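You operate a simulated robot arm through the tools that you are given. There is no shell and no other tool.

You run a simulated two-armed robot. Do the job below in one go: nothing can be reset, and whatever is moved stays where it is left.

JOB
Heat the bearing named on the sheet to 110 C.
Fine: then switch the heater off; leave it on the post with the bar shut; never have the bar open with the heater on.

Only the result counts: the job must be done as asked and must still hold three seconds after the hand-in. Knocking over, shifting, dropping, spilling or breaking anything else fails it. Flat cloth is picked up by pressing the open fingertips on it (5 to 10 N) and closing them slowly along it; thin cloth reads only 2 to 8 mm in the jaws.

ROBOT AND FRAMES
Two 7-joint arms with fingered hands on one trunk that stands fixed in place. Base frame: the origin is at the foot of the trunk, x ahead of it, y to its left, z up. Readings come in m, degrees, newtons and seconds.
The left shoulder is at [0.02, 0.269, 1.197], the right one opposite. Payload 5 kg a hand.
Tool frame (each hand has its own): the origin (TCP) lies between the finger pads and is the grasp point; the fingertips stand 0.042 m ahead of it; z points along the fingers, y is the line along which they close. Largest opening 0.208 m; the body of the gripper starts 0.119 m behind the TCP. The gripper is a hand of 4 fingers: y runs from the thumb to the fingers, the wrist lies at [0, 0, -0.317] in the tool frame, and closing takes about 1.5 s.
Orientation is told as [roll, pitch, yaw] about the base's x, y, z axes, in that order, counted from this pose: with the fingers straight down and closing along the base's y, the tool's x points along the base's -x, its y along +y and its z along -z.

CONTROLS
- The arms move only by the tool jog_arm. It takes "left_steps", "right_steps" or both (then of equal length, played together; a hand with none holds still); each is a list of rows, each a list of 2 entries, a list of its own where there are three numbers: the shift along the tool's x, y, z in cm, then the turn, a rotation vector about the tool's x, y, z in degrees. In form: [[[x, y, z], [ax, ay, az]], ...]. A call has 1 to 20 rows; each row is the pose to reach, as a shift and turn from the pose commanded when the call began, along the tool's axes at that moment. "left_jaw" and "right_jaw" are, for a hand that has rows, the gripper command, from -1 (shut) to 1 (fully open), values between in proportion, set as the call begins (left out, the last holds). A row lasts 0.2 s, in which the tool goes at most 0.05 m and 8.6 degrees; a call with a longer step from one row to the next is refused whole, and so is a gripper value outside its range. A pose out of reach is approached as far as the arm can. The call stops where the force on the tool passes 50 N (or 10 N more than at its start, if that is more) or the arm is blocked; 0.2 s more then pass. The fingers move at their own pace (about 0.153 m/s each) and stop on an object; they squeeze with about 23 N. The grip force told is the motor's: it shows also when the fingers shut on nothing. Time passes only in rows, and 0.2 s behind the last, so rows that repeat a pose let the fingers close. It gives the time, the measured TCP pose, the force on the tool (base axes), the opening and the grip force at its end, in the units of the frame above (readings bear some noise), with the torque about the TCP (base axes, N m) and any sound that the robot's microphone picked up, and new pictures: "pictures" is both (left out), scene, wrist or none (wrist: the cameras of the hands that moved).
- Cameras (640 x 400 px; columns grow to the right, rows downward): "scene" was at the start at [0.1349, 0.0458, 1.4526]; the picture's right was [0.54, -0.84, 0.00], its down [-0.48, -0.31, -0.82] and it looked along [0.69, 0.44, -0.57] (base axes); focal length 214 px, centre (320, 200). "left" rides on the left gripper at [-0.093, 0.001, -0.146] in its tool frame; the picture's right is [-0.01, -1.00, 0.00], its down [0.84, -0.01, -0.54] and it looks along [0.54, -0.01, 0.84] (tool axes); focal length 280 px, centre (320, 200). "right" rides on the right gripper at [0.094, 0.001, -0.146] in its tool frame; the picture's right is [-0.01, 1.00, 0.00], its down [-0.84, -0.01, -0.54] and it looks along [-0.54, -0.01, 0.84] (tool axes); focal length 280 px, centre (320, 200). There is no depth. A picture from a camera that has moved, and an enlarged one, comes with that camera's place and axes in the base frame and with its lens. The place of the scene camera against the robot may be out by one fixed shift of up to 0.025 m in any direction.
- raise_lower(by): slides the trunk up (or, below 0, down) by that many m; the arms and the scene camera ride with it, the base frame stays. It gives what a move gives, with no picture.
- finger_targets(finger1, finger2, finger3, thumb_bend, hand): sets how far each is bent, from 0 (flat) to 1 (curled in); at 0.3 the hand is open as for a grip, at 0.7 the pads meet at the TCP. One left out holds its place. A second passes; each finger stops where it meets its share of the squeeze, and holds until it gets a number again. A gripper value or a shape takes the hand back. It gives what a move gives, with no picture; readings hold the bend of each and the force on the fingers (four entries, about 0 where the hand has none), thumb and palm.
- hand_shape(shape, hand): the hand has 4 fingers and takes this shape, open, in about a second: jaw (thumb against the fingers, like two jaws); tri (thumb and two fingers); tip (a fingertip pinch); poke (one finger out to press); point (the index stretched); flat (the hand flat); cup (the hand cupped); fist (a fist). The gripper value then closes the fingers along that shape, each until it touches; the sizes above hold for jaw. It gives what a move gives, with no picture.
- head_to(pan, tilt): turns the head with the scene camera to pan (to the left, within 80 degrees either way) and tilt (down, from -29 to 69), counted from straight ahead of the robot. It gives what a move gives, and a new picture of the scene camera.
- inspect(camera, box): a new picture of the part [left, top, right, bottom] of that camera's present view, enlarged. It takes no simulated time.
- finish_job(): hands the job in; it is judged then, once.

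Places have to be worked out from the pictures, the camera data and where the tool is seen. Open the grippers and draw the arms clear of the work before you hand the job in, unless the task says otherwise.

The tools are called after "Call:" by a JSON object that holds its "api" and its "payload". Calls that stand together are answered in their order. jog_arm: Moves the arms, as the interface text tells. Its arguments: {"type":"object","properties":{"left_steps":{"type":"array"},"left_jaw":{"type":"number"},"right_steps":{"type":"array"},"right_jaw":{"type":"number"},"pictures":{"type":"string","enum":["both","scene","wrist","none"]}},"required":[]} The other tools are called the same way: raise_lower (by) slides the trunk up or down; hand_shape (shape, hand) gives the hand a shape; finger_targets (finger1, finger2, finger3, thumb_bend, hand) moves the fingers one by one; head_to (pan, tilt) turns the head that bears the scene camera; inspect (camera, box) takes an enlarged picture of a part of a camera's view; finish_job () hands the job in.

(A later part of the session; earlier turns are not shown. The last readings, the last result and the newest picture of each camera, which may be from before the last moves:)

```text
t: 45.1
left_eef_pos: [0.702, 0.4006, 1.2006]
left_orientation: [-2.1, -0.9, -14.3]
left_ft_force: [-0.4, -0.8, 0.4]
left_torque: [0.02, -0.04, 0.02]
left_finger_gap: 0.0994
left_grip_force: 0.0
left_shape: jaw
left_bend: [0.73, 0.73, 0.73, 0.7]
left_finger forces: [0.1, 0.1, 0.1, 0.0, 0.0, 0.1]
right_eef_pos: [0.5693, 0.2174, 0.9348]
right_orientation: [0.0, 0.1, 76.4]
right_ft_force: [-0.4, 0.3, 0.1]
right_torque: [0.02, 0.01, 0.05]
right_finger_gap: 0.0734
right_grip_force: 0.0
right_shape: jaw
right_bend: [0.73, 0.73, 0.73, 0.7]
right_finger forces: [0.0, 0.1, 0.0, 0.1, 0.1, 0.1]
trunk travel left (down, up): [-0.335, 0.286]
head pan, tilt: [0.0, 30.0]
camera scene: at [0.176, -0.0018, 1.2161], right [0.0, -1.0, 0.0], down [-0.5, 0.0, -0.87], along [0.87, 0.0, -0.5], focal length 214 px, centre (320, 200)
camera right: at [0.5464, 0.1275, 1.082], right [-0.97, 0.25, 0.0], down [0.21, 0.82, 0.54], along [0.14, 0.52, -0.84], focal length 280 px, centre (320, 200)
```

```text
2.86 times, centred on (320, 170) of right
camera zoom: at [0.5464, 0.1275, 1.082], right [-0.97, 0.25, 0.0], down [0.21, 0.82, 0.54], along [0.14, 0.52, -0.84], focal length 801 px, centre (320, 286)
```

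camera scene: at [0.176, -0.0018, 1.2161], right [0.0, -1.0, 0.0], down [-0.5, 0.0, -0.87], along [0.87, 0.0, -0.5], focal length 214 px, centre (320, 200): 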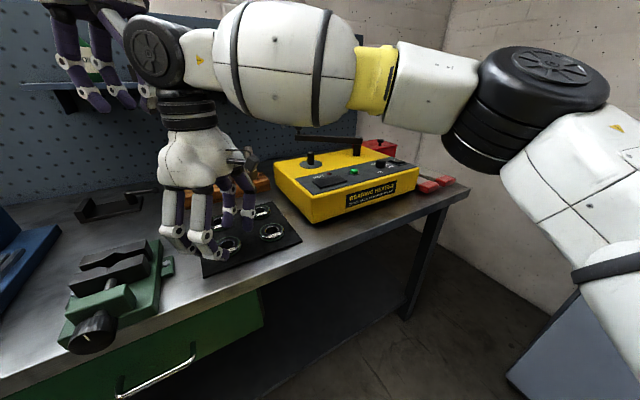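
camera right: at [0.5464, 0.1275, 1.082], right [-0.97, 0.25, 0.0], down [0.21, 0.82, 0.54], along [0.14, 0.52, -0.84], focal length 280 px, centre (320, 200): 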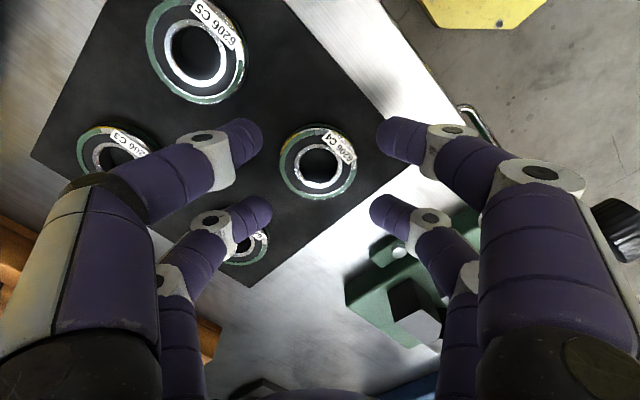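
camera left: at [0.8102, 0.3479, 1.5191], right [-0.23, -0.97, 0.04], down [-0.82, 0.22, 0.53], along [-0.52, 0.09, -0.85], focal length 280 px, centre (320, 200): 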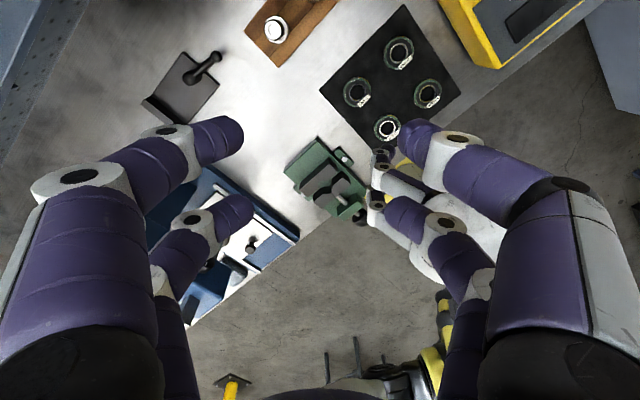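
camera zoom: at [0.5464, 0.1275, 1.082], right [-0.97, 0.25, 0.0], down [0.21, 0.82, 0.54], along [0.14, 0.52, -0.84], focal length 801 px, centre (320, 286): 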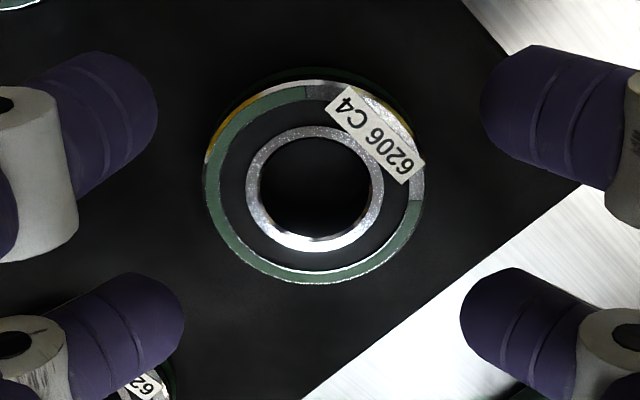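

Bearing is centred between the fingers. I descend the last bit in small steps, watching the vertical force for mat contact.

Call:
{"api": "jog_arm", "payload": {"right_steps": [[[0, 0, 0.5], [0, 0, 0]], [[0, 0, 1.0], [0, 0, 0]], [[0, 0, 1.4], [0, 0, 0]], [[0, 0, 1.4], [0, 0, 0]]], "pictures": "none"}}

Call:
{"api": "jog_arm", "payload": {"right_steps": [[[0, 0, 0.2], [0, 0, 0]], [[0, 0, 0.4], [0, 0, 0]], [[0, 0, 0.4], [0, 0, 0]]], "pictures": "wrist"}}

```text
t: 46.1
left_eef_pos: [0.7026, 0.4022, 1.2004]
left_orientation: [-2.1, -0.8, -14.2]
left_ft_force: [0.2, 0.8, -0.3]
left_torque: [-0.02, -0.01, 0.04]
left_finger_gap: 0.0996
left_grip_force: 0.0
left_shape: jaw
left_bend: [0.73, 0.73, 0.73, 0.7]
left_finger forces: [0.1, 0.1, 0.0, 0.0, 0.0, 0.0]
right_eef_pos: [0.568, 0.2179, 0.9214]
right_orientation: [-0.1, 0.1, 76.3]
right_ft_force: [0.0, -0.5, 0.5]
right_torque: [-0.03, 0.02, -0.01]
right_finger_gap: 0.0733
right_grip_force: 0.0
right_shape: jaw
right_bend: [0.73, 0.73, 0.73, 0.7]
right_finger forces: [0.1, 0.1, 0.0, 0.1, 0.1, 0.0]
trunk travel left (down, up): [-0.335, 0.286]
head pan, tilt: [0.0, 30.0]
```

```text
t: 46.9
left_eef_pos: [0.7018, 0.4006, 1.2]
left_orientation: [-2.1, -0.7, -14.4]
left_ft_force: [-0.1, 0.4, 0.6]
left_torque: [0.0, 0.03, -0.01]
left_finger_gap: 0.0993
left_grip_force: 0.0
left_shape: jaw
left_bend: [0.73, 0.73, 0.73, 0.7]
left_finger forces: [0.0, 0.1, 0.0, 0.1, 0.0, 0.0]
right_eef_pos: [0.5685, 0.2181, 0.9193]
right_orientation: [-0.1, 0.1, 76.4]
right_ft_force: [0.2, -0.5, 0.5]
right_torque: [0.01, -0.03, -0.02]
right_finger_gap: 0.0732
right_grip_force: 0.1
right_shape: jaw
right_bend: [0.73, 0.73, 0.73, 0.7]
right_finger forces: [0.0, 0.0, 0.1, 0.0, 0.1, 0.1]
trunk travel left (down, up): [-0.335, 0.286]
head pan, tilt: [0.0, 30.0]
camera right: at [0.546, 0.1278, 1.066], right [-0.97, 0.25, 0.0], down [0.21, 0.82, 0.54], along [0.14, 0.52, -0.84], focal length 280 px, centre (320, 200)
```

right: 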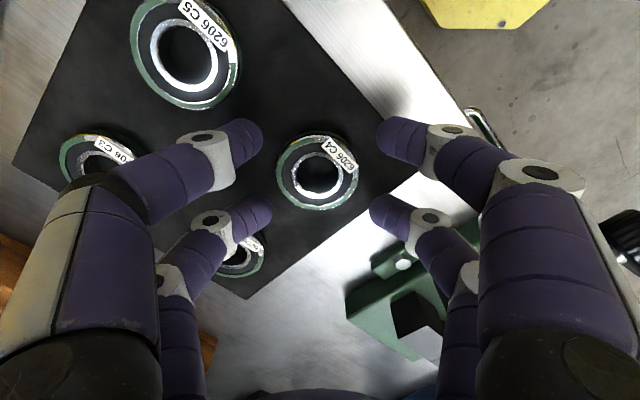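

No contact yet at TCP 0.919. I continue 2–4 mm further.

Call:
{"api": "jog_arm", "payload": {"right_steps": [[[0, 0, 0.2], [0, 0, 0]], [[0, 0, 0.4], [0, 0, 0]], [[0, 0, 0.4], [0, 0, 0]]], "pictures": "none"}}

```text
t: 47.7
left_eef_pos: [0.7018, 0.4023, 1.1994]
left_orientation: [-2.1, -0.8, -14.3]
left_ft_force: [-0.2, 0.2, -0.6]
left_torque: [-0.03, 0.0, 0.01]
left_finger_gap: 0.0994
left_grip_force: 0.0
left_shape: jaw
left_bend: [0.73, 0.73, 0.73, 0.7]
left_finger forces: [0.1, 0.0, 0.0, 0.0, 0.1, 0.0]
right_eef_pos: [0.5693, 0.2172, 0.9154]
right_orientation: [-0.1, 0.0, 76.3]
right_ft_force: [0.4, -0.2, 0.6]
right_torque: [-0.01, 0.02, -0.02]
right_finger_gap: 0.0732
right_grip_force: 0.0
right_shape: jaw
right_bend: [0.73, 0.73, 0.73, 0.7]
right_finger forces: [0.0, 0.0, 0.0, 0.0, 0.1, 0.0]
trunk travel left (down, up): [-0.335, 0.286]
head pan, tilt: [0.0, 30.0]
```

Still free; I go 3 mm more.

Call:
{"api": "jog_arm", "payload": {"right_steps": [[[0, 0, 0.15], [0, 0, 0]], [[0, 0, 0.3], [0, 0, 0]], [[0, 0, 0.3], [0, 0, 0]]], "pictures": "none"}}

Call:
{"api": "inspect", "payload": {"camera": "scene", "box": [150, 170, 310, 280]}}

```text
t: 48.5
left_eef_pos: [0.7009, 0.4019, 1.1997]
left_orientation: [-2.1, -0.8, -14.2]
left_ft_force: [0.1, 0.3, -0.1]
left_torque: [0.01, 0.0, 0.0]
left_finger_gap: 0.0996
left_grip_force: 0.0
left_shape: jaw
left_bend: [0.73, 0.73, 0.73, 0.7]
left_finger forces: [0.1, 0.0, 0.0, 0.0, 0.1, 0.0]
right_eef_pos: [0.569, 0.2178, 0.9124]
right_orientation: [0.0, 0.1, 76.3]
right_ft_force: [0.5, -0.9, -0.5]
right_torque: [0.01, -0.01, 0.02]
right_finger_gap: 0.073
right_grip_force: 0.0
right_shape: jaw
right_bend: [0.73, 0.73, 0.73, 0.7]
right_finger forces: [0.0, 0.0, 0.1, 0.0, 0.0, 0.1]
trunk travel left (down, up): [-0.335, 0.286]
head pan, tilt: [0.0, 30.0]
```

```text
3.64 times, centred on (230, 225) of scene
camera zoom: at [0.1762, -0.0017, 1.2159], right [0.0, -1.0, 0.0], down [-0.5, 0.0, -0.87], along [0.87, 0.0, -0.5], focal length 780 px, centre (647, 109)
```

zoom: 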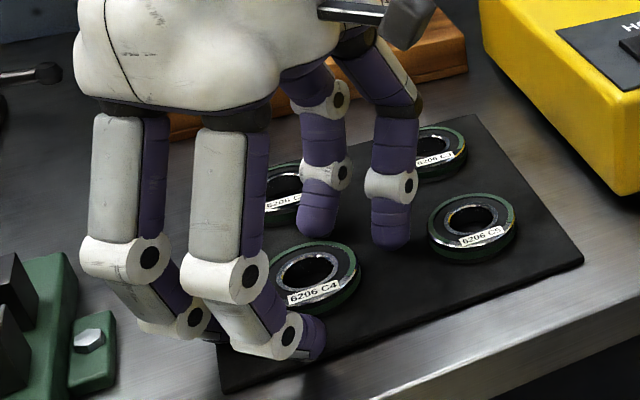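

Fingertips are around the bearing's mid-height. I close the right jaw gently on C4.

Call:
{"api": "jog_arm", "payload": {"right_steps": [[[0, 0, 0], [0, 0, 0]], [[0, 0, 0], [0, 0, 0]], [[0, 0, 0], [0, 0, 0]], [[0, 0, 0], [0, 0, 0]]], "right_jaw": -0.6, "pictures": "wrist"}}

Call:
{"api": "inspect", "payload": {"camera": "scene", "box": [150, 170, 310, 280]}}

```text
t: 49.5
left_eef_pos: [0.7017, 0.4023, 1.2001]
left_orientation: [-2.2, -0.8, -14.2]
left_ft_force: [0.4, 0.8, -0.5]
left_torque: [0.01, 0.03, 0.02]
left_finger_gap: 0.0996
left_grip_force: 0.0
left_shape: jaw
left_bend: [0.73, 0.73, 0.73, 0.7]
left_finger forces: [0.1, 0.0, 0.0, 0.0, 0.0, 0.0]
right_eef_pos: [0.57, 0.2179, 0.9107]
right_orientation: [0.0, 0.1, 76.3]
right_ft_force: [0.2, 0.1, 0.0]
right_torque: [0.0, -0.05, -0.01]
right_finger_gap: 0.0422
right_grip_force: 0.1
right_shape: jaw
right_bend: [0.73, 0.73, 0.73, 0.7]
right_finger forces: [0.1, 0.0, 0.9, 0.0, 0.0, 0.0]
trunk travel left (down, up): [-0.335, 0.286]
head pan, tilt: [0.0, 30.0]
camera right: at [0.5463, 0.1274, 1.0589], right [-0.97, 0.25, 0.0], down [0.21, 0.82, 0.54], along [0.14, 0.52, -0.84], focal length 280 px, centre (320, 200)
```

right: 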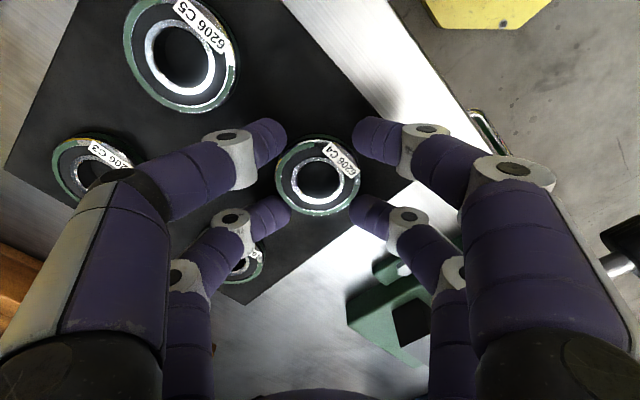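

```text
3.64 times, centred on (230, 225) of scene
camera zoom: at [0.1762, -0.0017, 1.2159], right [0.0, -1.0, 0.0], down [-0.5, 0.0, -0.87], along [0.87, 0.0, -0.5], focal length 780 px, centre (647, 109)
```

zoom: 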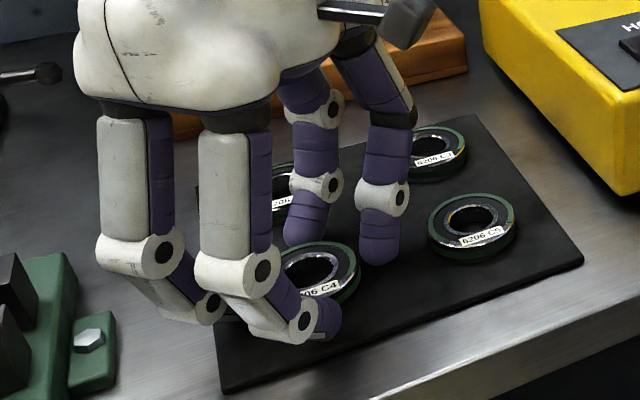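

First light touch at gap 0.042. I now close fully to squeeze.

Call:
{"api": "jog_arm", "payload": {"right_steps": [[[0, 0, 0], [0, 0, 0]], [[0, 0, 0], [0, 0, 0]], [[0, 0, 0], [0, 0, 0]], [[0, 0, 0], [0, 0, 0]], [[0, 0, 0], [0, 0, 0]], [[0, 0, 0], [0, 0, 0]]], "right_jaw": -1, "pictures": "wrist"}}

Call:
{"api": "inspect", "payload": {"camera": "scene", "box": [150, 170, 310, 280]}}

```text
t: 50.9
left_eef_pos: [0.7008, 0.4014, 1.2]
left_orientation: [-2.1, -0.8, -14.3]
left_ft_force: [-0.4, -0.3, -0.1]
left_torque: [-0.03, -0.01, 0.0]
left_finger_gap: 0.0995
left_grip_force: 0.0
left_shape: jaw
left_bend: [0.73, 0.73, 0.73, 0.7]
left_finger forces: [0.0, 0.1, 0.1, 0.0, 0.1, 0.0]
right_eef_pos: [0.5686, 0.2178, 0.9117]
right_orientation: [0.0, 0.1, 76.3]
right_ft_force: [0.1, 1.2, 0.4]
right_torque: [0.0, 0.0, 0.03]
right_finger_gap: 0.0274
right_grip_force: 23.1
right_shape: jaw
right_bend: [0.72, 0.73, 0.73, 0.71]
right_finger forces: [19.1, 24.1, 21.7, 0.0, 17.8, 0.0]
trunk travel left (down, up): [-0.335, 0.286]
head pan, tilt: [0.0, 30.0]
camera right: at [0.5462, 0.1274, 1.0588], right [-0.97, 0.25, 0.0], down [0.21, 0.82, 0.54], along [0.14, 0.52, -0.84], focal length 280 px, centre (320, 200)
```

right: 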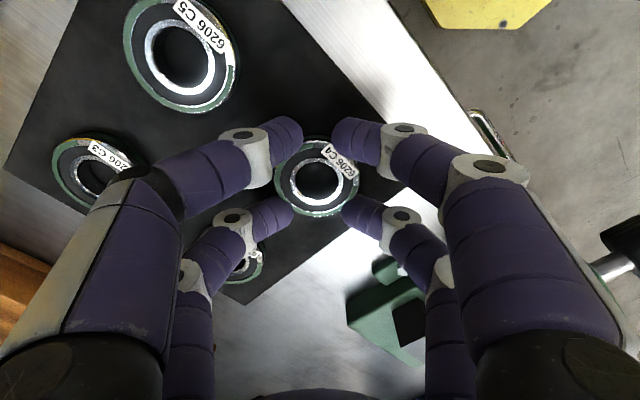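

```text
3.64 times, centred on (230, 225) of scene
camera zoom: at [0.1762, -0.0017, 1.2159], right [0.0, -1.0, 0.0], down [-0.5, 0.0, -0.87], along [0.87, 0.0, -0.5], focal length 780 px, centre (647, 109)
```

zoom: 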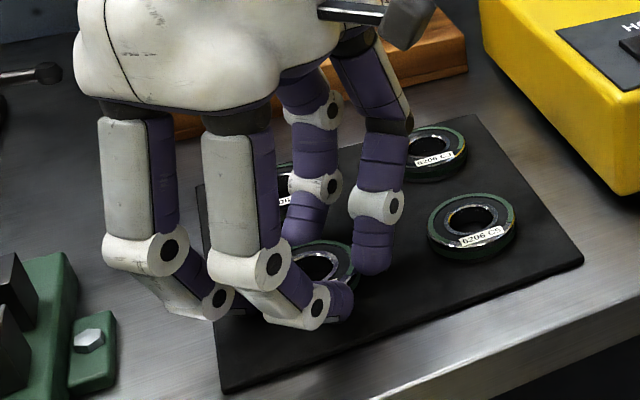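

All fingers bear (≈20 N each). I lift 5 cm slowly and check the hold.

Call:
{"api": "jog_arm", "payload": {"right_steps": [[[0, 0, -0.5], [0, 0, 0]], [[0, 0, -1.5], [0, 0, 0]], [[0, 0, -3], [0, 0, 0]], [[0, 0, -5], [0, 0, 0]], [[0, 0, -5], [0, 0, 0]]], "pictures": "wrist"}}

Call:
{"api": "inspect", "payload": {"camera": "scene", "box": [150, 130, 310, 280]}}

Call:
{"api": "inspect", "payload": {"camera": "right", "box": [220, 100, 420, 240]}}

```text
t: 52.1
left_eef_pos: [0.7012, 0.4018, 1.1988]
left_orientation: [-2.1, -0.9, -14.3]
left_ft_force: [-0.2, 0.5, 0.3]
left_torque: [0.02, 0.03, 0.0]
left_finger_gap: 0.0995
left_grip_force: 0.1
left_shape: jaw
left_bend: [0.73, 0.73, 0.73, 0.7]
left_finger forces: [0.0, 0.0, 0.1, 0.0, 0.0, 0.0]
right_eef_pos: [0.5681, 0.2197, 0.9611]
right_orientation: [0.0, 0.1, 76.3]
right_ft_force: [0.2, 0.3, -2.5]
right_torque: [-0.01, 0.01, -0.03]
right_finger_gap: 0.0274
right_grip_force: 23.0
right_shape: jaw
right_bend: [0.72, 0.73, 0.73, 0.71]
right_finger forces: [19.1, 24.2, 21.9, 0.0, 17.9, 0.0]
trunk travel left (down, up): [-0.335, 0.286]
head pan, tilt: [0.0, 30.0]
camera right: at [0.5461, 0.1288, 1.1078], right [-0.97, 0.25, 0.0], down [0.21, 0.82, 0.54], along [0.13, 0.52, -0.84], focal length 280 px, centre (320, 200)
```

right: 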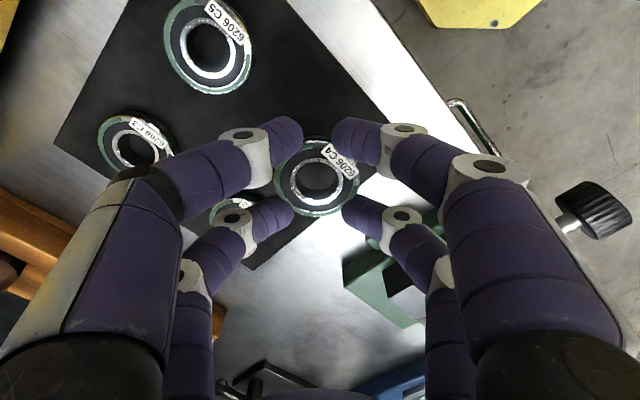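

```text
2.67 times, centred on (230, 205) of scene
camera zoom: at [0.1763, -0.0016, 1.2158], right [0.0, -1.0, 0.0], down [-0.5, 0.0, -0.87], along [0.87, 0.0, -0.5], focal length 572 px, centre (560, 187)
```

zoom: 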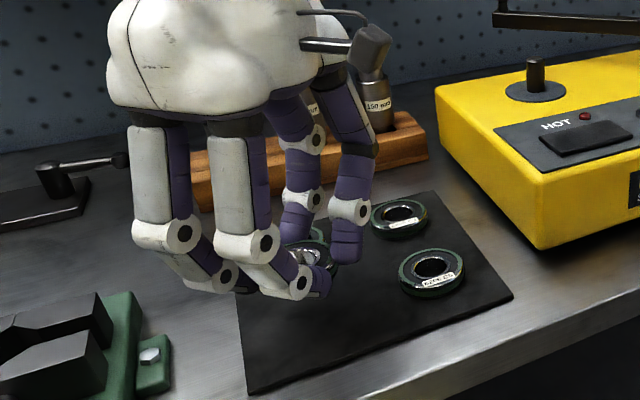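

```text
2.86 times, centred on (320, 170) of right
camera zoom: at [0.5461, 0.1288, 1.1078], right [-0.97, 0.25, 0.0], down [0.21, 0.82, 0.54], along [0.13, 0.52, -0.84], focal length 801 px, centre (320, 286)
```

zoom: 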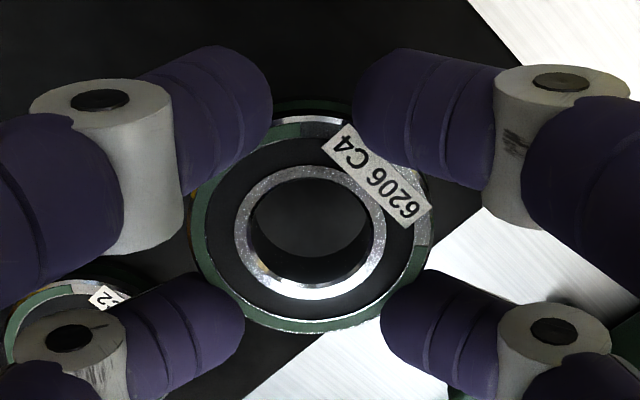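

C4 is held firmly and level. I raise the trunk back up (both arms ride along) to have reach at the post.

Call:
{"api": "raise_lower", "payload": {"by": 0.15}}

Call:
{"api": "raise_lower", "payload": {"by": 0.13}}

```text
t: 53.8
left_eef_pos: [0.702, 0.4027, 1.3488]
left_orientation: [-2.2, -0.7, -14.2]
left_ft_force: [1.4, -0.2, -0.8]
left_torque: [0.0, 0.06, 0.03]
left_finger_gap: 0.0995
left_grip_force: 0.1
left_shape: jaw
left_bend: [0.73, 0.73, 0.73, 0.7]
left_finger forces: [0.0, 0.0, 0.0, 0.1, 0.1, 0.0]
right_eef_pos: [0.5689, 0.2176, 1.1109]
right_orientation: [0.0, 0.2, 76.2]
right_ft_force: [0.3, 0.1, -2.1]
right_torque: [-0.05, -0.01, 0.02]
right_finger_gap: 0.0275
right_grip_force: 23.0
right_shape: jaw
right_bend: [0.72, 0.73, 0.73, 0.71]
right_finger forces: [19.2, 24.2, 21.9, 0.0, 17.9, 0.0]
trunk travel left (down, up): [-0.485, 0.136]
head pan, tilt: [0.0, 30.0]
```

```text
t: 55.4
left_eef_pos: [0.7019, 0.4033, 1.4804]
left_orientation: [-2.0, -0.8, -14.3]
left_ft_force: [0.6, -0.2, -0.8]
left_torque: [0.0, 0.07, 0.02]
left_finger_gap: 0.0994
left_grip_force: 0.3
left_shape: jaw
left_bend: [0.73, 0.73, 0.73, 0.7]
left_finger forces: [0.0, 0.0, 0.1, 0.0, 0.0, 0.0]
right_eef_pos: [0.5693, 0.2178, 1.2401]
right_orientation: [-0.1, 0.0, 76.2]
right_ft_force: [0.9, 0.2, -1.8]
right_torque: [-0.01, 0.05, 0.01]
right_finger_gap: 0.0276
right_grip_force: 23.3
right_shape: jaw
right_bend: [0.72, 0.73, 0.73, 0.71]
right_finger forces: [19.2, 24.3, 21.9, 0.1, 17.9, 0.1]
trunk travel left (down, up): [-0.615, 0.006]
head pan, tilt: [0.0, 30.0]
```

Trunk is up. Now I carry the bearing toward the post, rotating the right hand to yaw 0 so the fingers stay clear of the open bar.

Call:
{"api": "jog_arm", "payload": {"right_steps": [[[1.3, -2.9, 0], [0, 0, 7.6]], [[2.6, -5.8, 0], [0, 0, 15.2]], [[3.9, -8.7, 0], [0, 0, 22.8]], [[5.3, -11.6, 0], [0, 0, 30.4]], [[6.6, -14.5, 0], [0, 0, 38]], [[7.9, -17.4, 0], [0, 0, 45.6]], [[9.3, -20.3, 2], [0, 0, 53.2]], [[10.6, -23.2, 4], [0, 0, 60.8]], [[11.9, -26.1, 6], [0, 0, 68.4]], [[13.3, -29, 8], [0, 0, 76.2]], [[13.3, -29, 10], [0, 0, 76.2]], [[13.3, -29, 10], [0, 0, 76.2]]], "pictures": "wrist"}}

Call:
{"api": "head_to", "payload": {"pan": 15, "tilt": 35}}

```text
t: 58.0
left_eef_pos: [0.7015, 0.4011, 1.4802]
left_orientation: [-2.0, -0.8, -14.3]
left_ft_force: [-0.5, 0.3, 1.0]
left_torque: [0.03, 0.0, 0.0]
left_finger_gap: 0.0995
left_grip_force: 0.0
left_shape: jaw
left_bend: [0.73, 0.73, 0.73, 0.7]
left_finger forces: [0.0, 0.0, 0.0, 0.0, 0.0, 0.0]
right_eef_pos: [0.8192, 0.0209, 1.1406]
right_orientation: [-0.1, 0.1, 0.0]
right_ft_force: [-0.3, -1.6, -1.7]
right_torque: [0.06, -0.03, -0.02]
right_finger_gap: 0.0274
right_grip_force: 23.2
right_shape: jaw
right_bend: [0.72, 0.73, 0.73, 0.71]
right_finger forces: [19.9, 24.8, 22.6, 0.0, 18.2, 0.0]
trunk travel left (down, up): [-0.615, 0.006]
head pan, tilt: [0.0, 30.0]
camera right: at [0.7261, 0.0221, 1.288], right [0.01, 1.0, 0.0], down [0.84, -0.01, 0.54], along [0.54, -0.01, -0.84], focal length 280 px, centre (320, 200)
```

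right: 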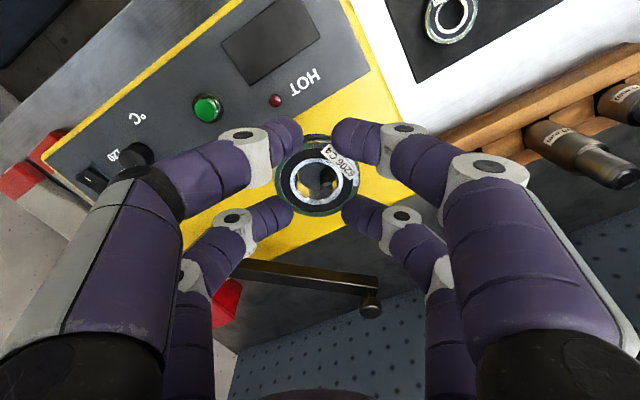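

```text
t: 58.8
left_eef_pos: [0.7013, 0.4029, 1.4812]
left_orientation: [-2.1, -0.9, -14.3]
left_ft_force: [-1.0, 0.0, 0.8]
left_torque: [0.0, -0.05, -0.02]
left_finger_gap: 0.0994
left_grip_force: 0.1
left_shape: jaw
left_bend: [0.73, 0.73, 0.73, 0.7]
left_finger forces: [0.0, 0.1, 0.0, 0.0, 0.0, 0.0]
right_eef_pos: [0.8182, 0.0207, 1.1411]
right_orientation: [0.0, 0.1, 0.1]
right_ft_force: [-0.3, 0.7, -2.6]
right_torque: [0.0, 0.03, 0.01]
right_finger_gap: 0.0276
right_grip_force: 22.9
right_shape: jaw
right_bend: [0.72, 0.73, 0.73, 0.71]
right_finger forces: [19.9, 24.8, 22.5, 0.0, 18.3, 0.1]
trunk travel left (down, up): [-0.615, 0.006]
head pan, tilt: [15.0, 35.0]
camera scene: at [0.1454, 0.0211, 1.4924], right [0.26, -0.97, 0.0], down [-0.55, -0.15, -0.82], along [0.79, 0.21, -0.57], focal length 214 px, centre (320, 200)
```

scene: 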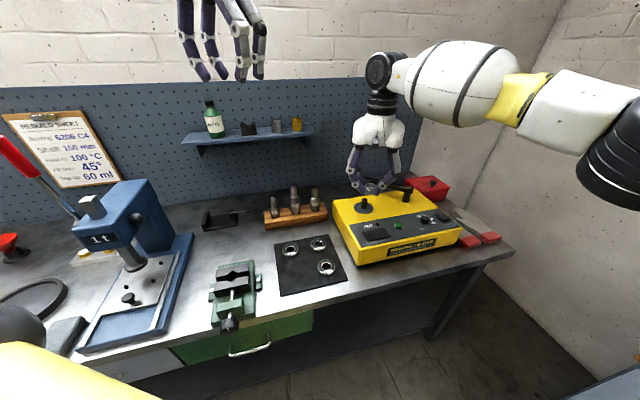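

The bearing is held well; the open bar's knob is now near [1.05, 0.085], clear. I move over the post with the bearing ~5 cm above it and look through the bore.

Call:
{"api": "jog_arm", "payload": {"right_steps": [[[-2.5, 0.5, 0], [0, 0, 0]], [[-5, 1, 1], [0, 0, 0]], [[-7.7, 1.6, 2.5], [0, 0, 0]], [[-7.7, 1.6, 5], [0, 0, 0]], [[-7.7, 1.6, 5], [0, 0, 0]], [[-7.7, 1.6, 5], [0, 0, 0]]], "pictures": "wrist"}}

Call:
{"api": "inspect", "payload": {"camera": "right", "box": [260, 130, 380, 220]}}

Call:
{"api": "inspect", "payload": {"camera": "scene", "box": [330, 120, 450, 230]}}

```text
t: 60.2
left_eef_pos: [0.7017, 0.4001, 1.48]
left_orientation: [-2.1, -0.8, -14.3]
left_ft_force: [-0.2, -1.3, -0.1]
left_torque: [0.14, -0.01, 0.0]
left_finger_gap: 0.0995
left_grip_force: 0.1
left_shape: jaw
left_bend: [0.73, 0.73, 0.73, 0.7]
left_finger forces: [0.0, 0.0, 0.1, 0.0, 0.1, 0.0]
right_eef_pos: [0.8944, 0.0349, 1.0918]
right_orientation: [-0.1, 0.0, 0.2]
right_ft_force: [0.9, -1.1, -2.9]
right_torque: [0.11, 0.0, 0.0]
right_finger_gap: 0.0272
right_grip_force: 22.5
right_shape: jaw
right_bend: [0.72, 0.73, 0.73, 0.71]
right_finger forces: [20.7, 25.2, 23.1, 0.1, 18.4, 0.1]
trunk travel left (down, up): [-0.615, 0.006]
head pan, tilt: [15.0, 35.0]
camera right: at [0.8024, 0.0359, 1.2392], right [0.01, 1.0, 0.0], down [0.84, -0.01, 0.54], along [0.54, -0.01, -0.84], focal length 280 px, centre (320, 200)
```

right: 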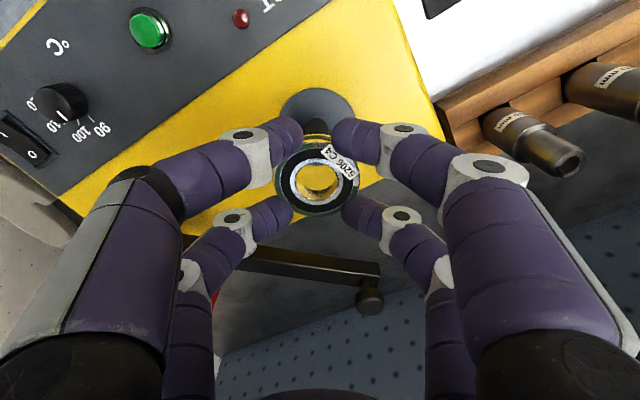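

```text
4.44 times, centred on (320, 175) of right
camera zoom: at [0.8024, 0.0359, 1.2392], right [0.01, 1.0, 0.0], down [0.84, -0.01, 0.54], along [0.54, -0.01, -0.84], focal length 1246 px, centre (320, 311)
```

zoom: 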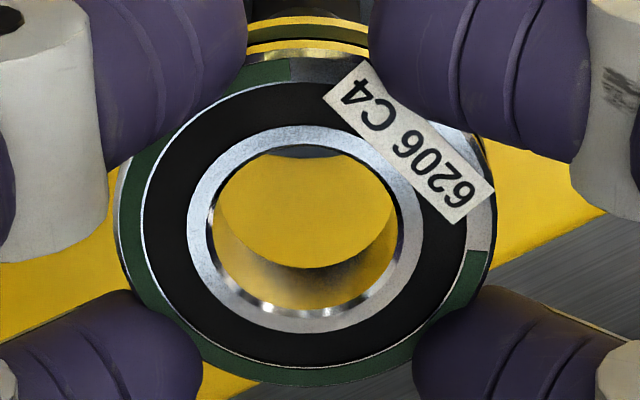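

```text
3.64 times, centred on (390, 175) of scene
camera zoom: at [0.1454, 0.0203, 1.4924], right [0.26, -0.97, 0.0], down [-0.55, -0.15, -0.82], along [0.79, 0.21, -0.57], focal length 780 px, centre (66, 291)
```

zoom: 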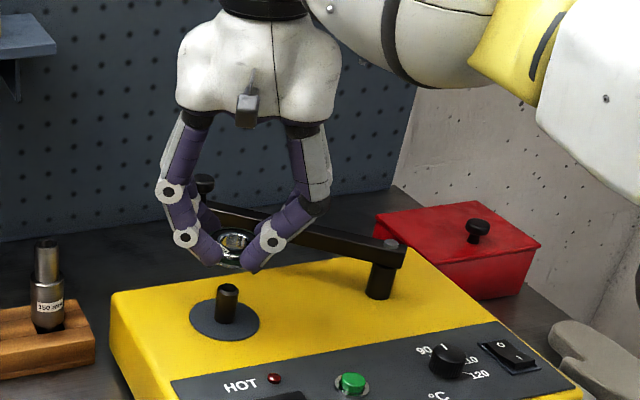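

Hole and post look aligned laterally. I lower 2.5 cm more (bearing bottom ≈1.02) and re-check through the bore.

Call:
{"api": "jog_arm", "payload": {"right_steps": [[[0, 0, 1], [0, 0, 0]], [[0, 0, 2.5], [0, 0, 0]], [[0, 0, 2.5], [0, 0, 0]], [[0, 0, 2.5], [0, 0, 0]]], "pictures": "wrist"}}

Call:
{"api": "inspect", "payload": {"camera": "right", "box": [260, 100, 380, 220]}}

Call:
{"api": "inspect", "payload": {"camera": "scene", "box": [340, 150, 410, 220]}}

```text
t: 61.2
left_eef_pos: [0.7012, 0.4007, 1.4794]
left_orientation: [-2.1, -0.9, -14.3]
left_ft_force: [0.1, -0.8, 0.3]
left_torque: [0.05, 0.05, 0.0]
left_finger_gap: 0.0997
left_grip_force: 0.0
left_shape: jaw
left_bend: [0.73, 0.73, 0.73, 0.7]
left_finger forces: [0.0, 0.1, 0.0, 0.1, 0.0, 0.0]
right_eef_pos: [0.8969, 0.035, 1.067]
right_orientation: [-0.2, -0.1, 0.1]
right_ft_force: [-0.1, -0.5, -2.1]
right_torque: [0.05, 0.03, -0.07]
right_finger_gap: 0.0274
right_grip_force: 23.1
right_shape: jaw
right_bend: [0.72, 0.73, 0.73, 0.71]
right_finger forces: [20.7, 25.2, 23.0, 0.0, 18.4, 0.0]
trunk travel left (down, up): [-0.615, 0.006]
head pan, tilt: [15.0, 35.0]
camera right: at [0.8034, 0.0364, 1.2144], right [0.01, 1.0, 0.0], down [0.84, -0.01, 0.54], along [0.54, -0.01, -0.84], focal length 280 px, centre (320, 200)
```

right: 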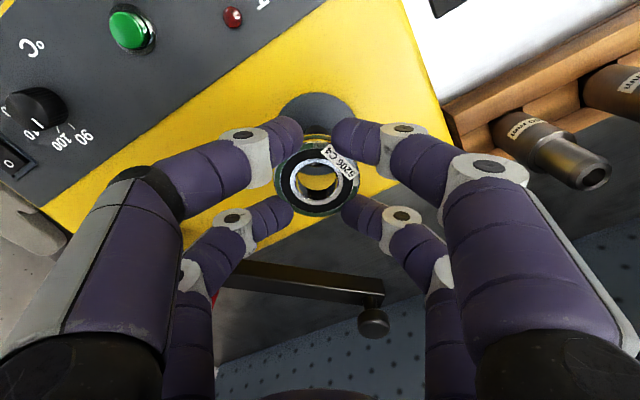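

```text
3.33 times, centred on (320, 160) of right
camera zoom: at [0.8034, 0.0364, 1.2144], right [0.01, 1.0, 0.0], down [0.84, -0.01, 0.54], along [0.54, -0.01, -0.84], focal length 935 px, centre (320, 333)
```

zoom: 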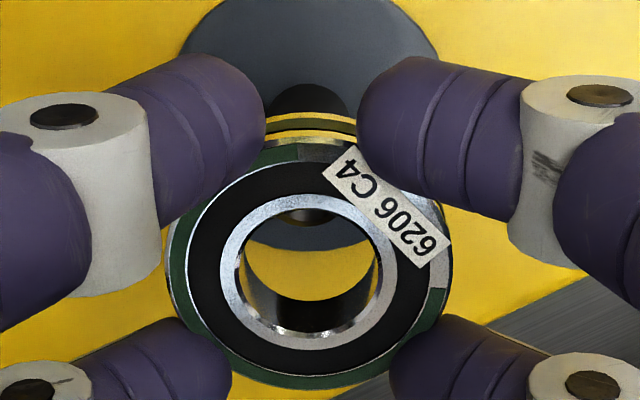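

```text
5.71 times, centred on (375, 185) of scene
camera zoom: at [0.1456, 0.0209, 1.4924], right [0.26, -0.97, 0.0], down [-0.55, -0.15, -0.82], along [0.79, 0.21, -0.57], focal length 1226 px, centre (6, 286)
```

zoom: 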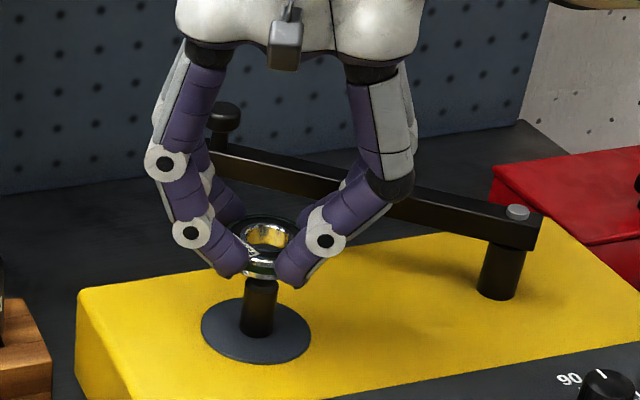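

Lateral (y) alignment is within ~0.5 mm, but the bearing looks ~5 mm too far in x. I shift 5 mm toward the robot and lower 8 mm to compare again.

Call:
{"api": "jog_arm", "payload": {"right_steps": [[[0.5, 0, 0], [0, 0, 0]], [[0.5, 0, 0.4], [0, 0, 0]], [[0.5, 0, 0.8], [0, 0, 0]], [[0.5, 0, 0.8], [0, 0, 0]], [[0.5, 0, 0.8], [0, 0, 0]]], "pictures": "none"}}

Call:
{"api": "inspect", "payload": {"camera": "right", "box": [260, 100, 380, 220]}}

Call:
{"api": "inspect", "payload": {"camera": "scene", "box": [350, 175, 390, 215]}}

```text
t: 62.4
left_eef_pos: [0.7021, 0.4017, 1.4811]
left_orientation: [-2.1, -0.8, -14.2]
left_ft_force: [-0.4, -1.1, -0.1]
left_torque: [0.04, 0.0, 0.01]
left_finger_gap: 0.0994
left_grip_force: 0.0
left_shape: jaw
left_bend: [0.73, 0.73, 0.73, 0.7]
left_finger forces: [0.0, 0.0, 0.0, 0.1, 0.0, 0.1]
right_eef_pos: [0.8914, 0.0352, 1.0593]
right_orientation: [-0.1, 0.0, 0.2]
right_ft_force: [-0.9, -0.5, -1.8]
right_torque: [0.03, -0.03, 0.05]
right_finger_gap: 0.0274
right_grip_force: 23.3
right_shape: jaw
right_bend: [0.72, 0.73, 0.73, 0.71]
right_finger forces: [20.7, 25.1, 23.0, 0.0, 18.5, 0.0]
trunk travel left (down, up): [-0.615, 0.006]
head pan, tilt: [15.0, 35.0]
```

```text
3.33 times, centred on (320, 160) of right
camera zoom: at [0.7982, 0.0367, 1.2067], right [0.01, 1.0, 0.0], down [0.84, -0.01, 0.54], along [0.54, -0.01, -0.84], focal length 935 px, centre (320, 333)
```

zoom: 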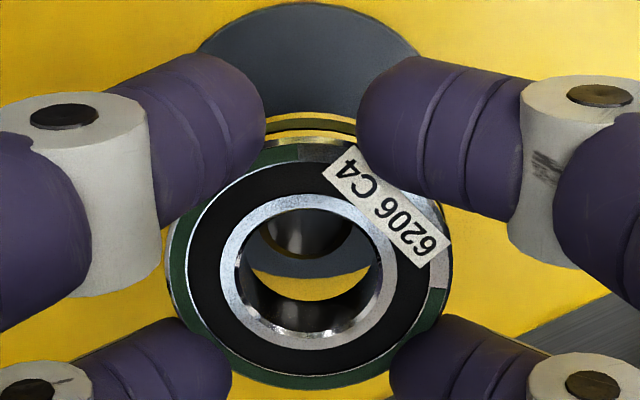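

```text
10.00 times, centred on (370, 195) of scene
camera zoom: at [0.1453, 0.021, 1.4924], right [0.26, -0.97, 0.0], down [-0.55, -0.15, -0.82], along [0.79, 0.21, -0.57], focal length 2145 px, centre (-180, 250)
```

zoom: 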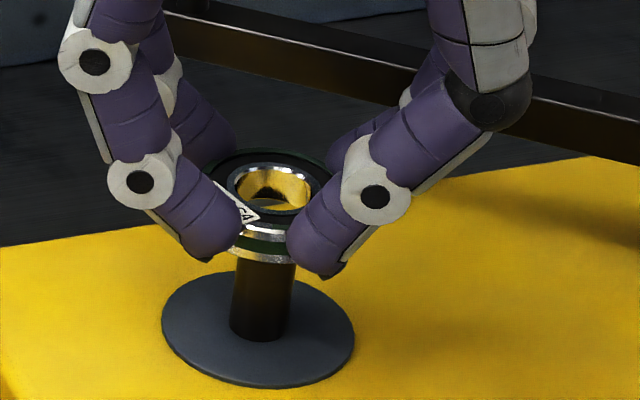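

Plate centre computes to x≈0.8965, y≈0.032; bearing now ≈0.893–0.895. I shift +2.5 mm in x and lower gently, watching forces.

Call:
{"api": "jog_arm", "payload": {"right_steps": [[[-0.25, 0, 0], [0, 0, 0]], [[-0.25, 0, 0.3], [0, 0, 0]], [[-0.25, 0, 0.6], [0, 0, 0]], [[-0.25, 0, 0.9], [0, 0, 0]], [[-0.25, 0, 0.9], [0, 0, 0]]], "pictures": "none"}}

Call:
{"api": "inspect", "payload": {"camera": "right", "box": [260, 100, 380, 220]}}

Call:
{"api": "inspect", "payload": {"camera": "scene", "box": [350, 175, 390, 215]}}

```text
t: 63.6
left_eef_pos: [0.7012, 0.4011, 1.4791]
left_orientation: [-2.1, -0.7, -14.3]
left_ft_force: [-0.1, 0.2, -0.3]
left_torque: [-0.03, 0.0, -0.03]
left_finger_gap: 0.0994
left_grip_force: 0.0
left_shape: jaw
left_bend: [0.73, 0.73, 0.73, 0.7]
left_finger forces: [0.0, 0.0, 0.0, 0.1, 0.0, 0.0]
right_eef_pos: [0.8929, 0.0368, 1.0492]
right_orientation: [-0.2, 0.0, 0.1]
right_ft_force: [0.1, -0.1, -1.7]
right_torque: [0.0, 0.01, -0.01]
right_finger_gap: 0.0275
right_grip_force: 23.2
right_shape: jaw
right_bend: [0.72, 0.73, 0.73, 0.71]
right_finger forces: [20.8, 25.2, 23.1, 0.1, 18.4, 0.0]
trunk travel left (down, up): [-0.615, 0.006]
head pan, tilt: [15.0, 35.0]
```

```text
3.33 times, centred on (320, 160) of right
camera zoom: at [0.8005, 0.0375, 1.1974], right [0.01, 1.0, 0.0], down [0.84, -0.01, 0.54], along [0.54, -0.01, -0.84], focal length 935 px, centre (320, 333)
```

zoom: 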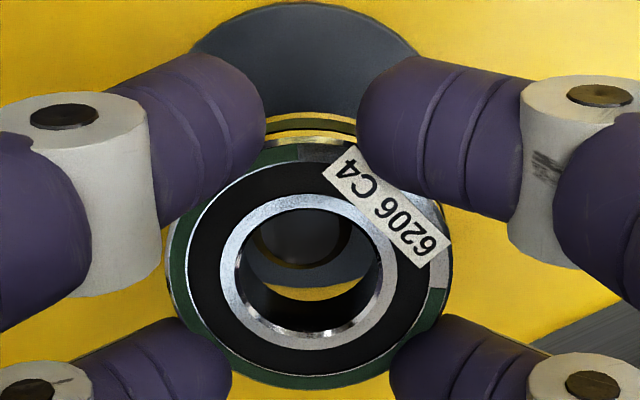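

```text
10.00 times, centred on (370, 195) of scene
camera zoom: at [0.1453, 0.0211, 1.4924], right [0.26, -0.97, 0.0], down [-0.55, -0.15, -0.82], along [0.79, 0.21, -0.57], focal length 2145 px, centre (-180, 250)
```

zoom: 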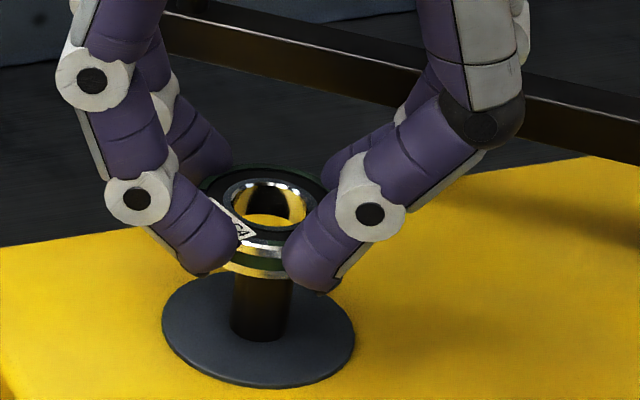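

Post rim is well placed in x; it sits ~1.7 mm to −y of the bore centre. I correct y and lower further 6 mm.

Call:
{"api": "jog_arm", "payload": {"right_steps": [[[0, -0.17, 0], [0, 0, 0]], [[0, -0.17, 0.2], [0, 0, 0]], [[0, -0.17, 0.4], [0, 0, 0]], [[0, -0.17, 0.6], [0, 0, 0]], [[0, -0.17, 0.6], [0, 0, 0]]], "pictures": "none"}}

Call:
{"api": "inspect", "payload": {"camera": "right", "box": [280, 140, 360, 220]}}

Call:
{"api": "inspect", "payload": {"camera": "scene", "box": [350, 175, 390, 215]}}

```text
t: 64.8
left_eef_pos: [0.6992, 0.4009, 1.4798]
left_orientation: [-2.1, -0.8, -14.3]
left_ft_force: [0.1, 0.8, 0.0]
left_torque: [0.02, 0.0, 0.0]
left_finger_gap: 0.0994
left_grip_force: 0.0
left_shape: jaw
left_bend: [0.73, 0.73, 0.73, 0.7]
left_finger forces: [0.0, 0.0, 0.1, 0.1, 0.0, 0.0]
right_eef_pos: [0.8932, 0.0336, 1.0438]
right_orientation: [-0.1, 0.1, 0.1]
right_ft_force: [-0.4, 0.9, -1.7]
right_torque: [0.0, 0.02, 0.01]
right_finger_gap: 0.0273
right_grip_force: 23.4
right_shape: jaw
right_bend: [0.72, 0.73, 0.73, 0.71]
right_finger forces: [20.7, 25.2, 23.1, 0.0, 18.4, 0.1]
trunk travel left (down, up): [-0.615, 0.006]
head pan, tilt: [15.0, 35.0]
```

```text
5.00 times, centred on (320, 180) of right
camera zoom: at [0.8006, 0.0354, 1.1915], right [0.01, 1.0, 0.0], down [0.84, -0.01, 0.54], along [0.54, -0.01, -0.84], focal length 1402 px, centre (320, 300)
```

zoom: 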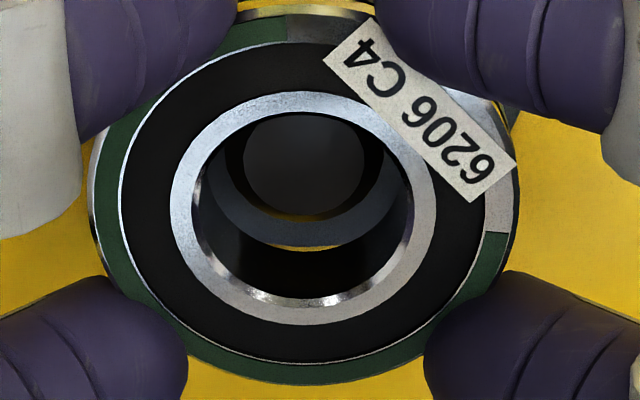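

```text
10.00 times, centred on (370, 195) of scene
camera zoom: at [0.1453, 0.021, 1.4924], right [0.26, -0.97, 0.0], down [-0.55, -0.15, -0.82], along [0.79, 0.21, -0.57], focal length 2145 px, centre (-180, 250)
```

zoom: 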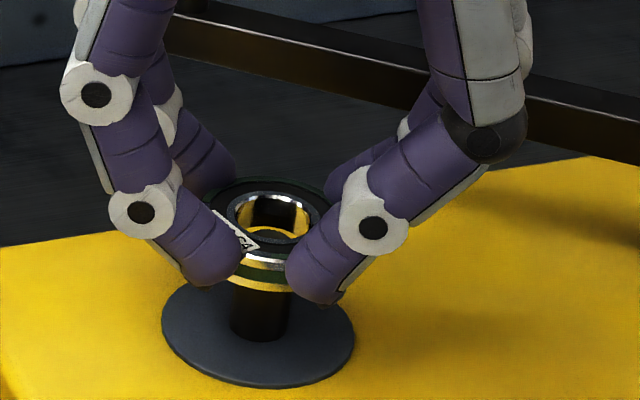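

Bore and post are centred left/right and the crescent below looks right. I continue down 1 cm.

Call:
{"api": "jog_arm", "payload": {"right_steps": [[[0, 0, 0.25], [0, 0, 0]], [[0, 0, 0.5], [0, 0, 0]], [[0, 0, 0.75], [0, 0, 0]], [[0, 0, 1.0], [0, 0, 0]], [[0, 0, 1.0], [0, 0, 0]]], "pictures": "none"}}

Call:
{"api": "inspect", "payload": {"camera": "right", "box": [280, 140, 360, 220]}}

Call:
{"api": "inspect", "payload": {"camera": "scene", "box": [350, 175, 390, 215]}}

```text
t: 66.0
left_eef_pos: [0.7018, 0.4019, 1.4796]
left_orientation: [-2.1, -0.8, -14.2]
left_ft_force: [-0.5, 0.3, 0.3]
left_torque: [0.01, -0.01, -0.01]
left_finger_gap: 0.0995
left_grip_force: 0.1
left_shape: jaw
left_bend: [0.73, 0.73, 0.73, 0.7]
left_finger forces: [0.0, 0.0, 0.0, 0.0, 0.0, 0.0]
right_eef_pos: [0.8925, 0.0343, 1.0345]
right_orientation: [0.0, 0.0, 0.1]
right_ft_force: [0.2, 0.3, -2.6]
right_torque: [0.02, 0.02, -0.02]
right_finger_gap: 0.0274
right_grip_force: 23.0
right_shape: jaw
right_bend: [0.72, 0.73, 0.73, 0.71]
right_finger forces: [20.8, 25.2, 23.1, 0.0, 18.4, 0.1]
trunk travel left (down, up): [-0.615, 0.006]
head pan, tilt: [15.0, 35.0]
```

```text
5.00 times, centred on (320, 180) of right
camera zoom: at [0.8006, 0.0354, 1.1812], right [0.01, 1.0, 0.0], down [0.84, -0.01, 0.54], along [0.54, -0.01, -0.84], focal length 1402 px, centre (320, 300)
```

zoom: 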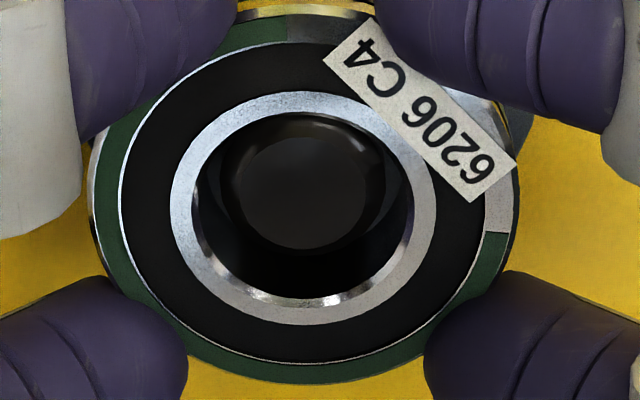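

```text
10.00 times, centred on (370, 195) of scene
camera zoom: at [0.1453, 0.0211, 1.4924], right [0.26, -0.97, 0.0], down [-0.55, -0.15, -0.82], along [0.79, 0.21, -0.57], focal length 2145 px, centre (-180, 250)
```

zoom: 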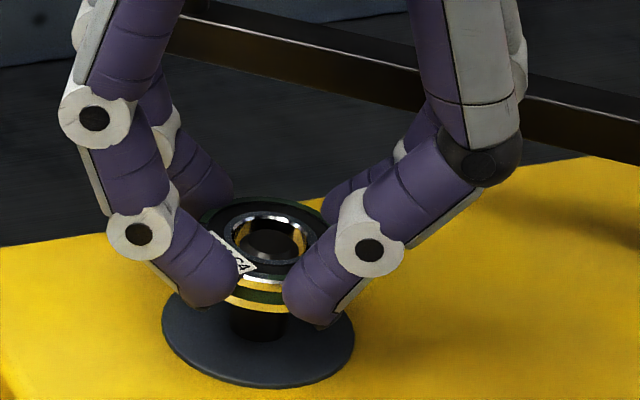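

The post is inside the bore with no contact. I continue down 2.7 cm toward the plate.

Call:
{"api": "jog_arm", "payload": {"right_steps": [[[0, 0, 0.5], [0, 0, 0]], [[0, 0, 1.0], [0, 0, 0]], [[0, 0, 1.5], [0, 0, 0]], [[0, 0, 2.0], [0, 0, 0]], [[0, 0, 2.4], [0, 0, 0]], [[0, 0, 2.7], [0, 0, 0]], [[0, 0, 2.7], [0, 0, 0]]], "pictures": "none"}}

Call:
{"api": "inspect", "payload": {"camera": "right", "box": [280, 140, 360, 220]}}

Call:
{"api": "inspect", "payload": {"camera": "scene", "box": [350, 175, 390, 215]}}

```text
t: 67.6
left_eef_pos: [0.7008, 0.4023, 1.4801]
left_orientation: [-2.1, -0.8, -14.4]
left_ft_force: [-0.1, 0.5, 0.7]
left_torque: [0.04, -0.01, 0.0]
left_finger_gap: 0.0994
left_grip_force: 0.1
left_shape: jaw
left_bend: [0.73, 0.73, 0.73, 0.7]
left_finger forces: [0.0, 0.1, 0.0, 0.1, 0.0, 0.1]
right_eef_pos: [0.893, 0.0335, 1.0072]
right_orientation: [0.0, -0.1, 0.1]
right_ft_force: [-0.3, 0.2, -1.8]
right_torque: [-0.01, -0.01, 0.0]
right_finger_gap: 0.0275
right_grip_force: 22.7
right_shape: jaw
right_bend: [0.72, 0.73, 0.73, 0.71]
right_finger forces: [20.9, 25.2, 23.1, 0.1, 18.4, 0.0]
trunk travel left (down, up): [-0.615, 0.006]
head pan, tilt: [15.0, 35.0]
```

```text
5.00 times, centred on (320, 180) of right
camera zoom: at [0.8006, 0.0348, 1.1544], right [0.01, 1.0, 0.0], down [0.84, -0.01, 0.54], along [0.54, -0.01, -0.84], focal length 1402 px, centre (320, 300)
```

zoom: 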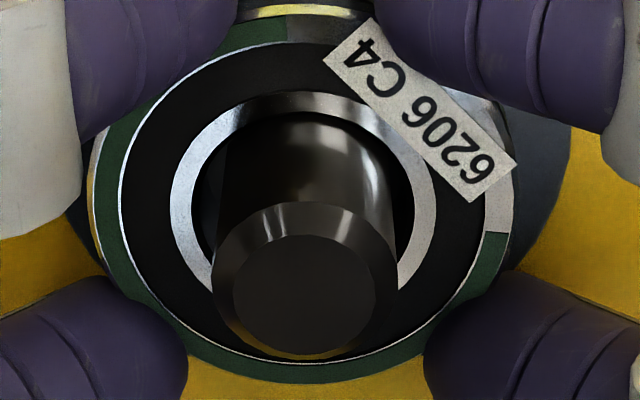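

```text
10.00 times, centred on (370, 195) of scene
camera zoom: at [0.1453, 0.0211, 1.4924], right [0.26, -0.97, 0.0], down [-0.55, -0.15, -0.82], along [0.79, 0.21, -0.57], focal length 2145 px, centre (-180, 250)
```

zoom: 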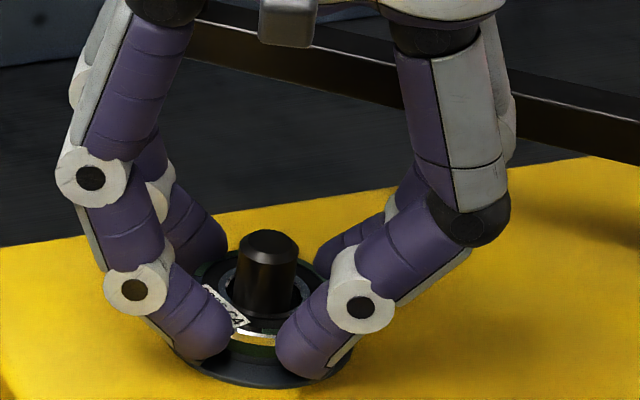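

The bearing is nearly down on the plate. I lower the last few mm until contact shows.

Call:
{"api": "jog_arm", "payload": {"right_steps": [[[0, 0, 0.2], [0, 0, 0]], [[0, 0, 0.4], [0, 0, 0]], [[0, 0, 0.4], [0, 0, 0]]], "pictures": "none"}}

Call:
{"api": "inspect", "payload": {"camera": "scene", "box": [350, 175, 390, 215]}}

```text
t: 68.4
left_eef_pos: [0.7009, 0.4022, 1.4797]
left_orientation: [-2.1, -0.8, -14.3]
left_ft_force: [-0.4, 0.7, -0.9]
left_torque: [0.01, 0.0, -0.05]
left_finger_gap: 0.0996
left_grip_force: 0.1
left_shape: jaw
left_bend: [0.73, 0.73, 0.73, 0.7]
left_finger forces: [0.1, 0.1, 0.1, 0.1, 0.1, 0.1]
right_eef_pos: [0.8935, 0.0336, 1.005]
right_orientation: [-0.1, -0.1, 0.0]
right_ft_force: [4.1, 0.8, 9.6]
right_torque: [-0.06, -0.04, 0.02]
right_finger_gap: 0.0272
right_grip_force: 22.9
right_shape: jaw
right_bend: [0.72, 0.73, 0.73, 0.71]
right_finger forces: [21.2, 27.2, 24.4, 0.1, 19.7, 0.0]
trunk travel left (down, up): [-0.615, 0.006]
head pan, tilt: [15.0, 35.0]
```

```text
10.00 times, centred on (370, 195) of scene
camera zoom: at [0.1448, 0.0212, 1.4926], right [0.26, -0.97, 0.0], down [-0.55, -0.15, -0.82], along [0.79, 0.21, -0.57], focal length 2145 px, centre (-180, 250)
```

zoom: 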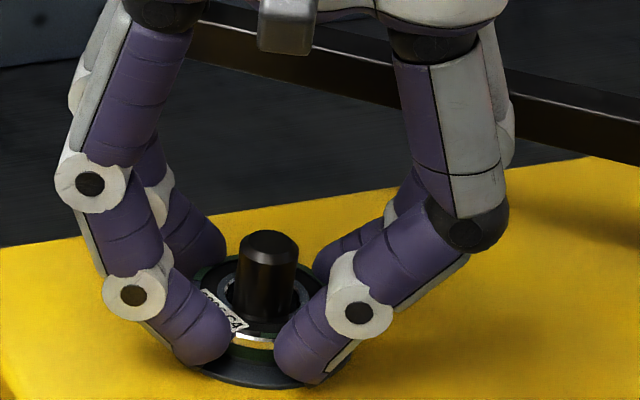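

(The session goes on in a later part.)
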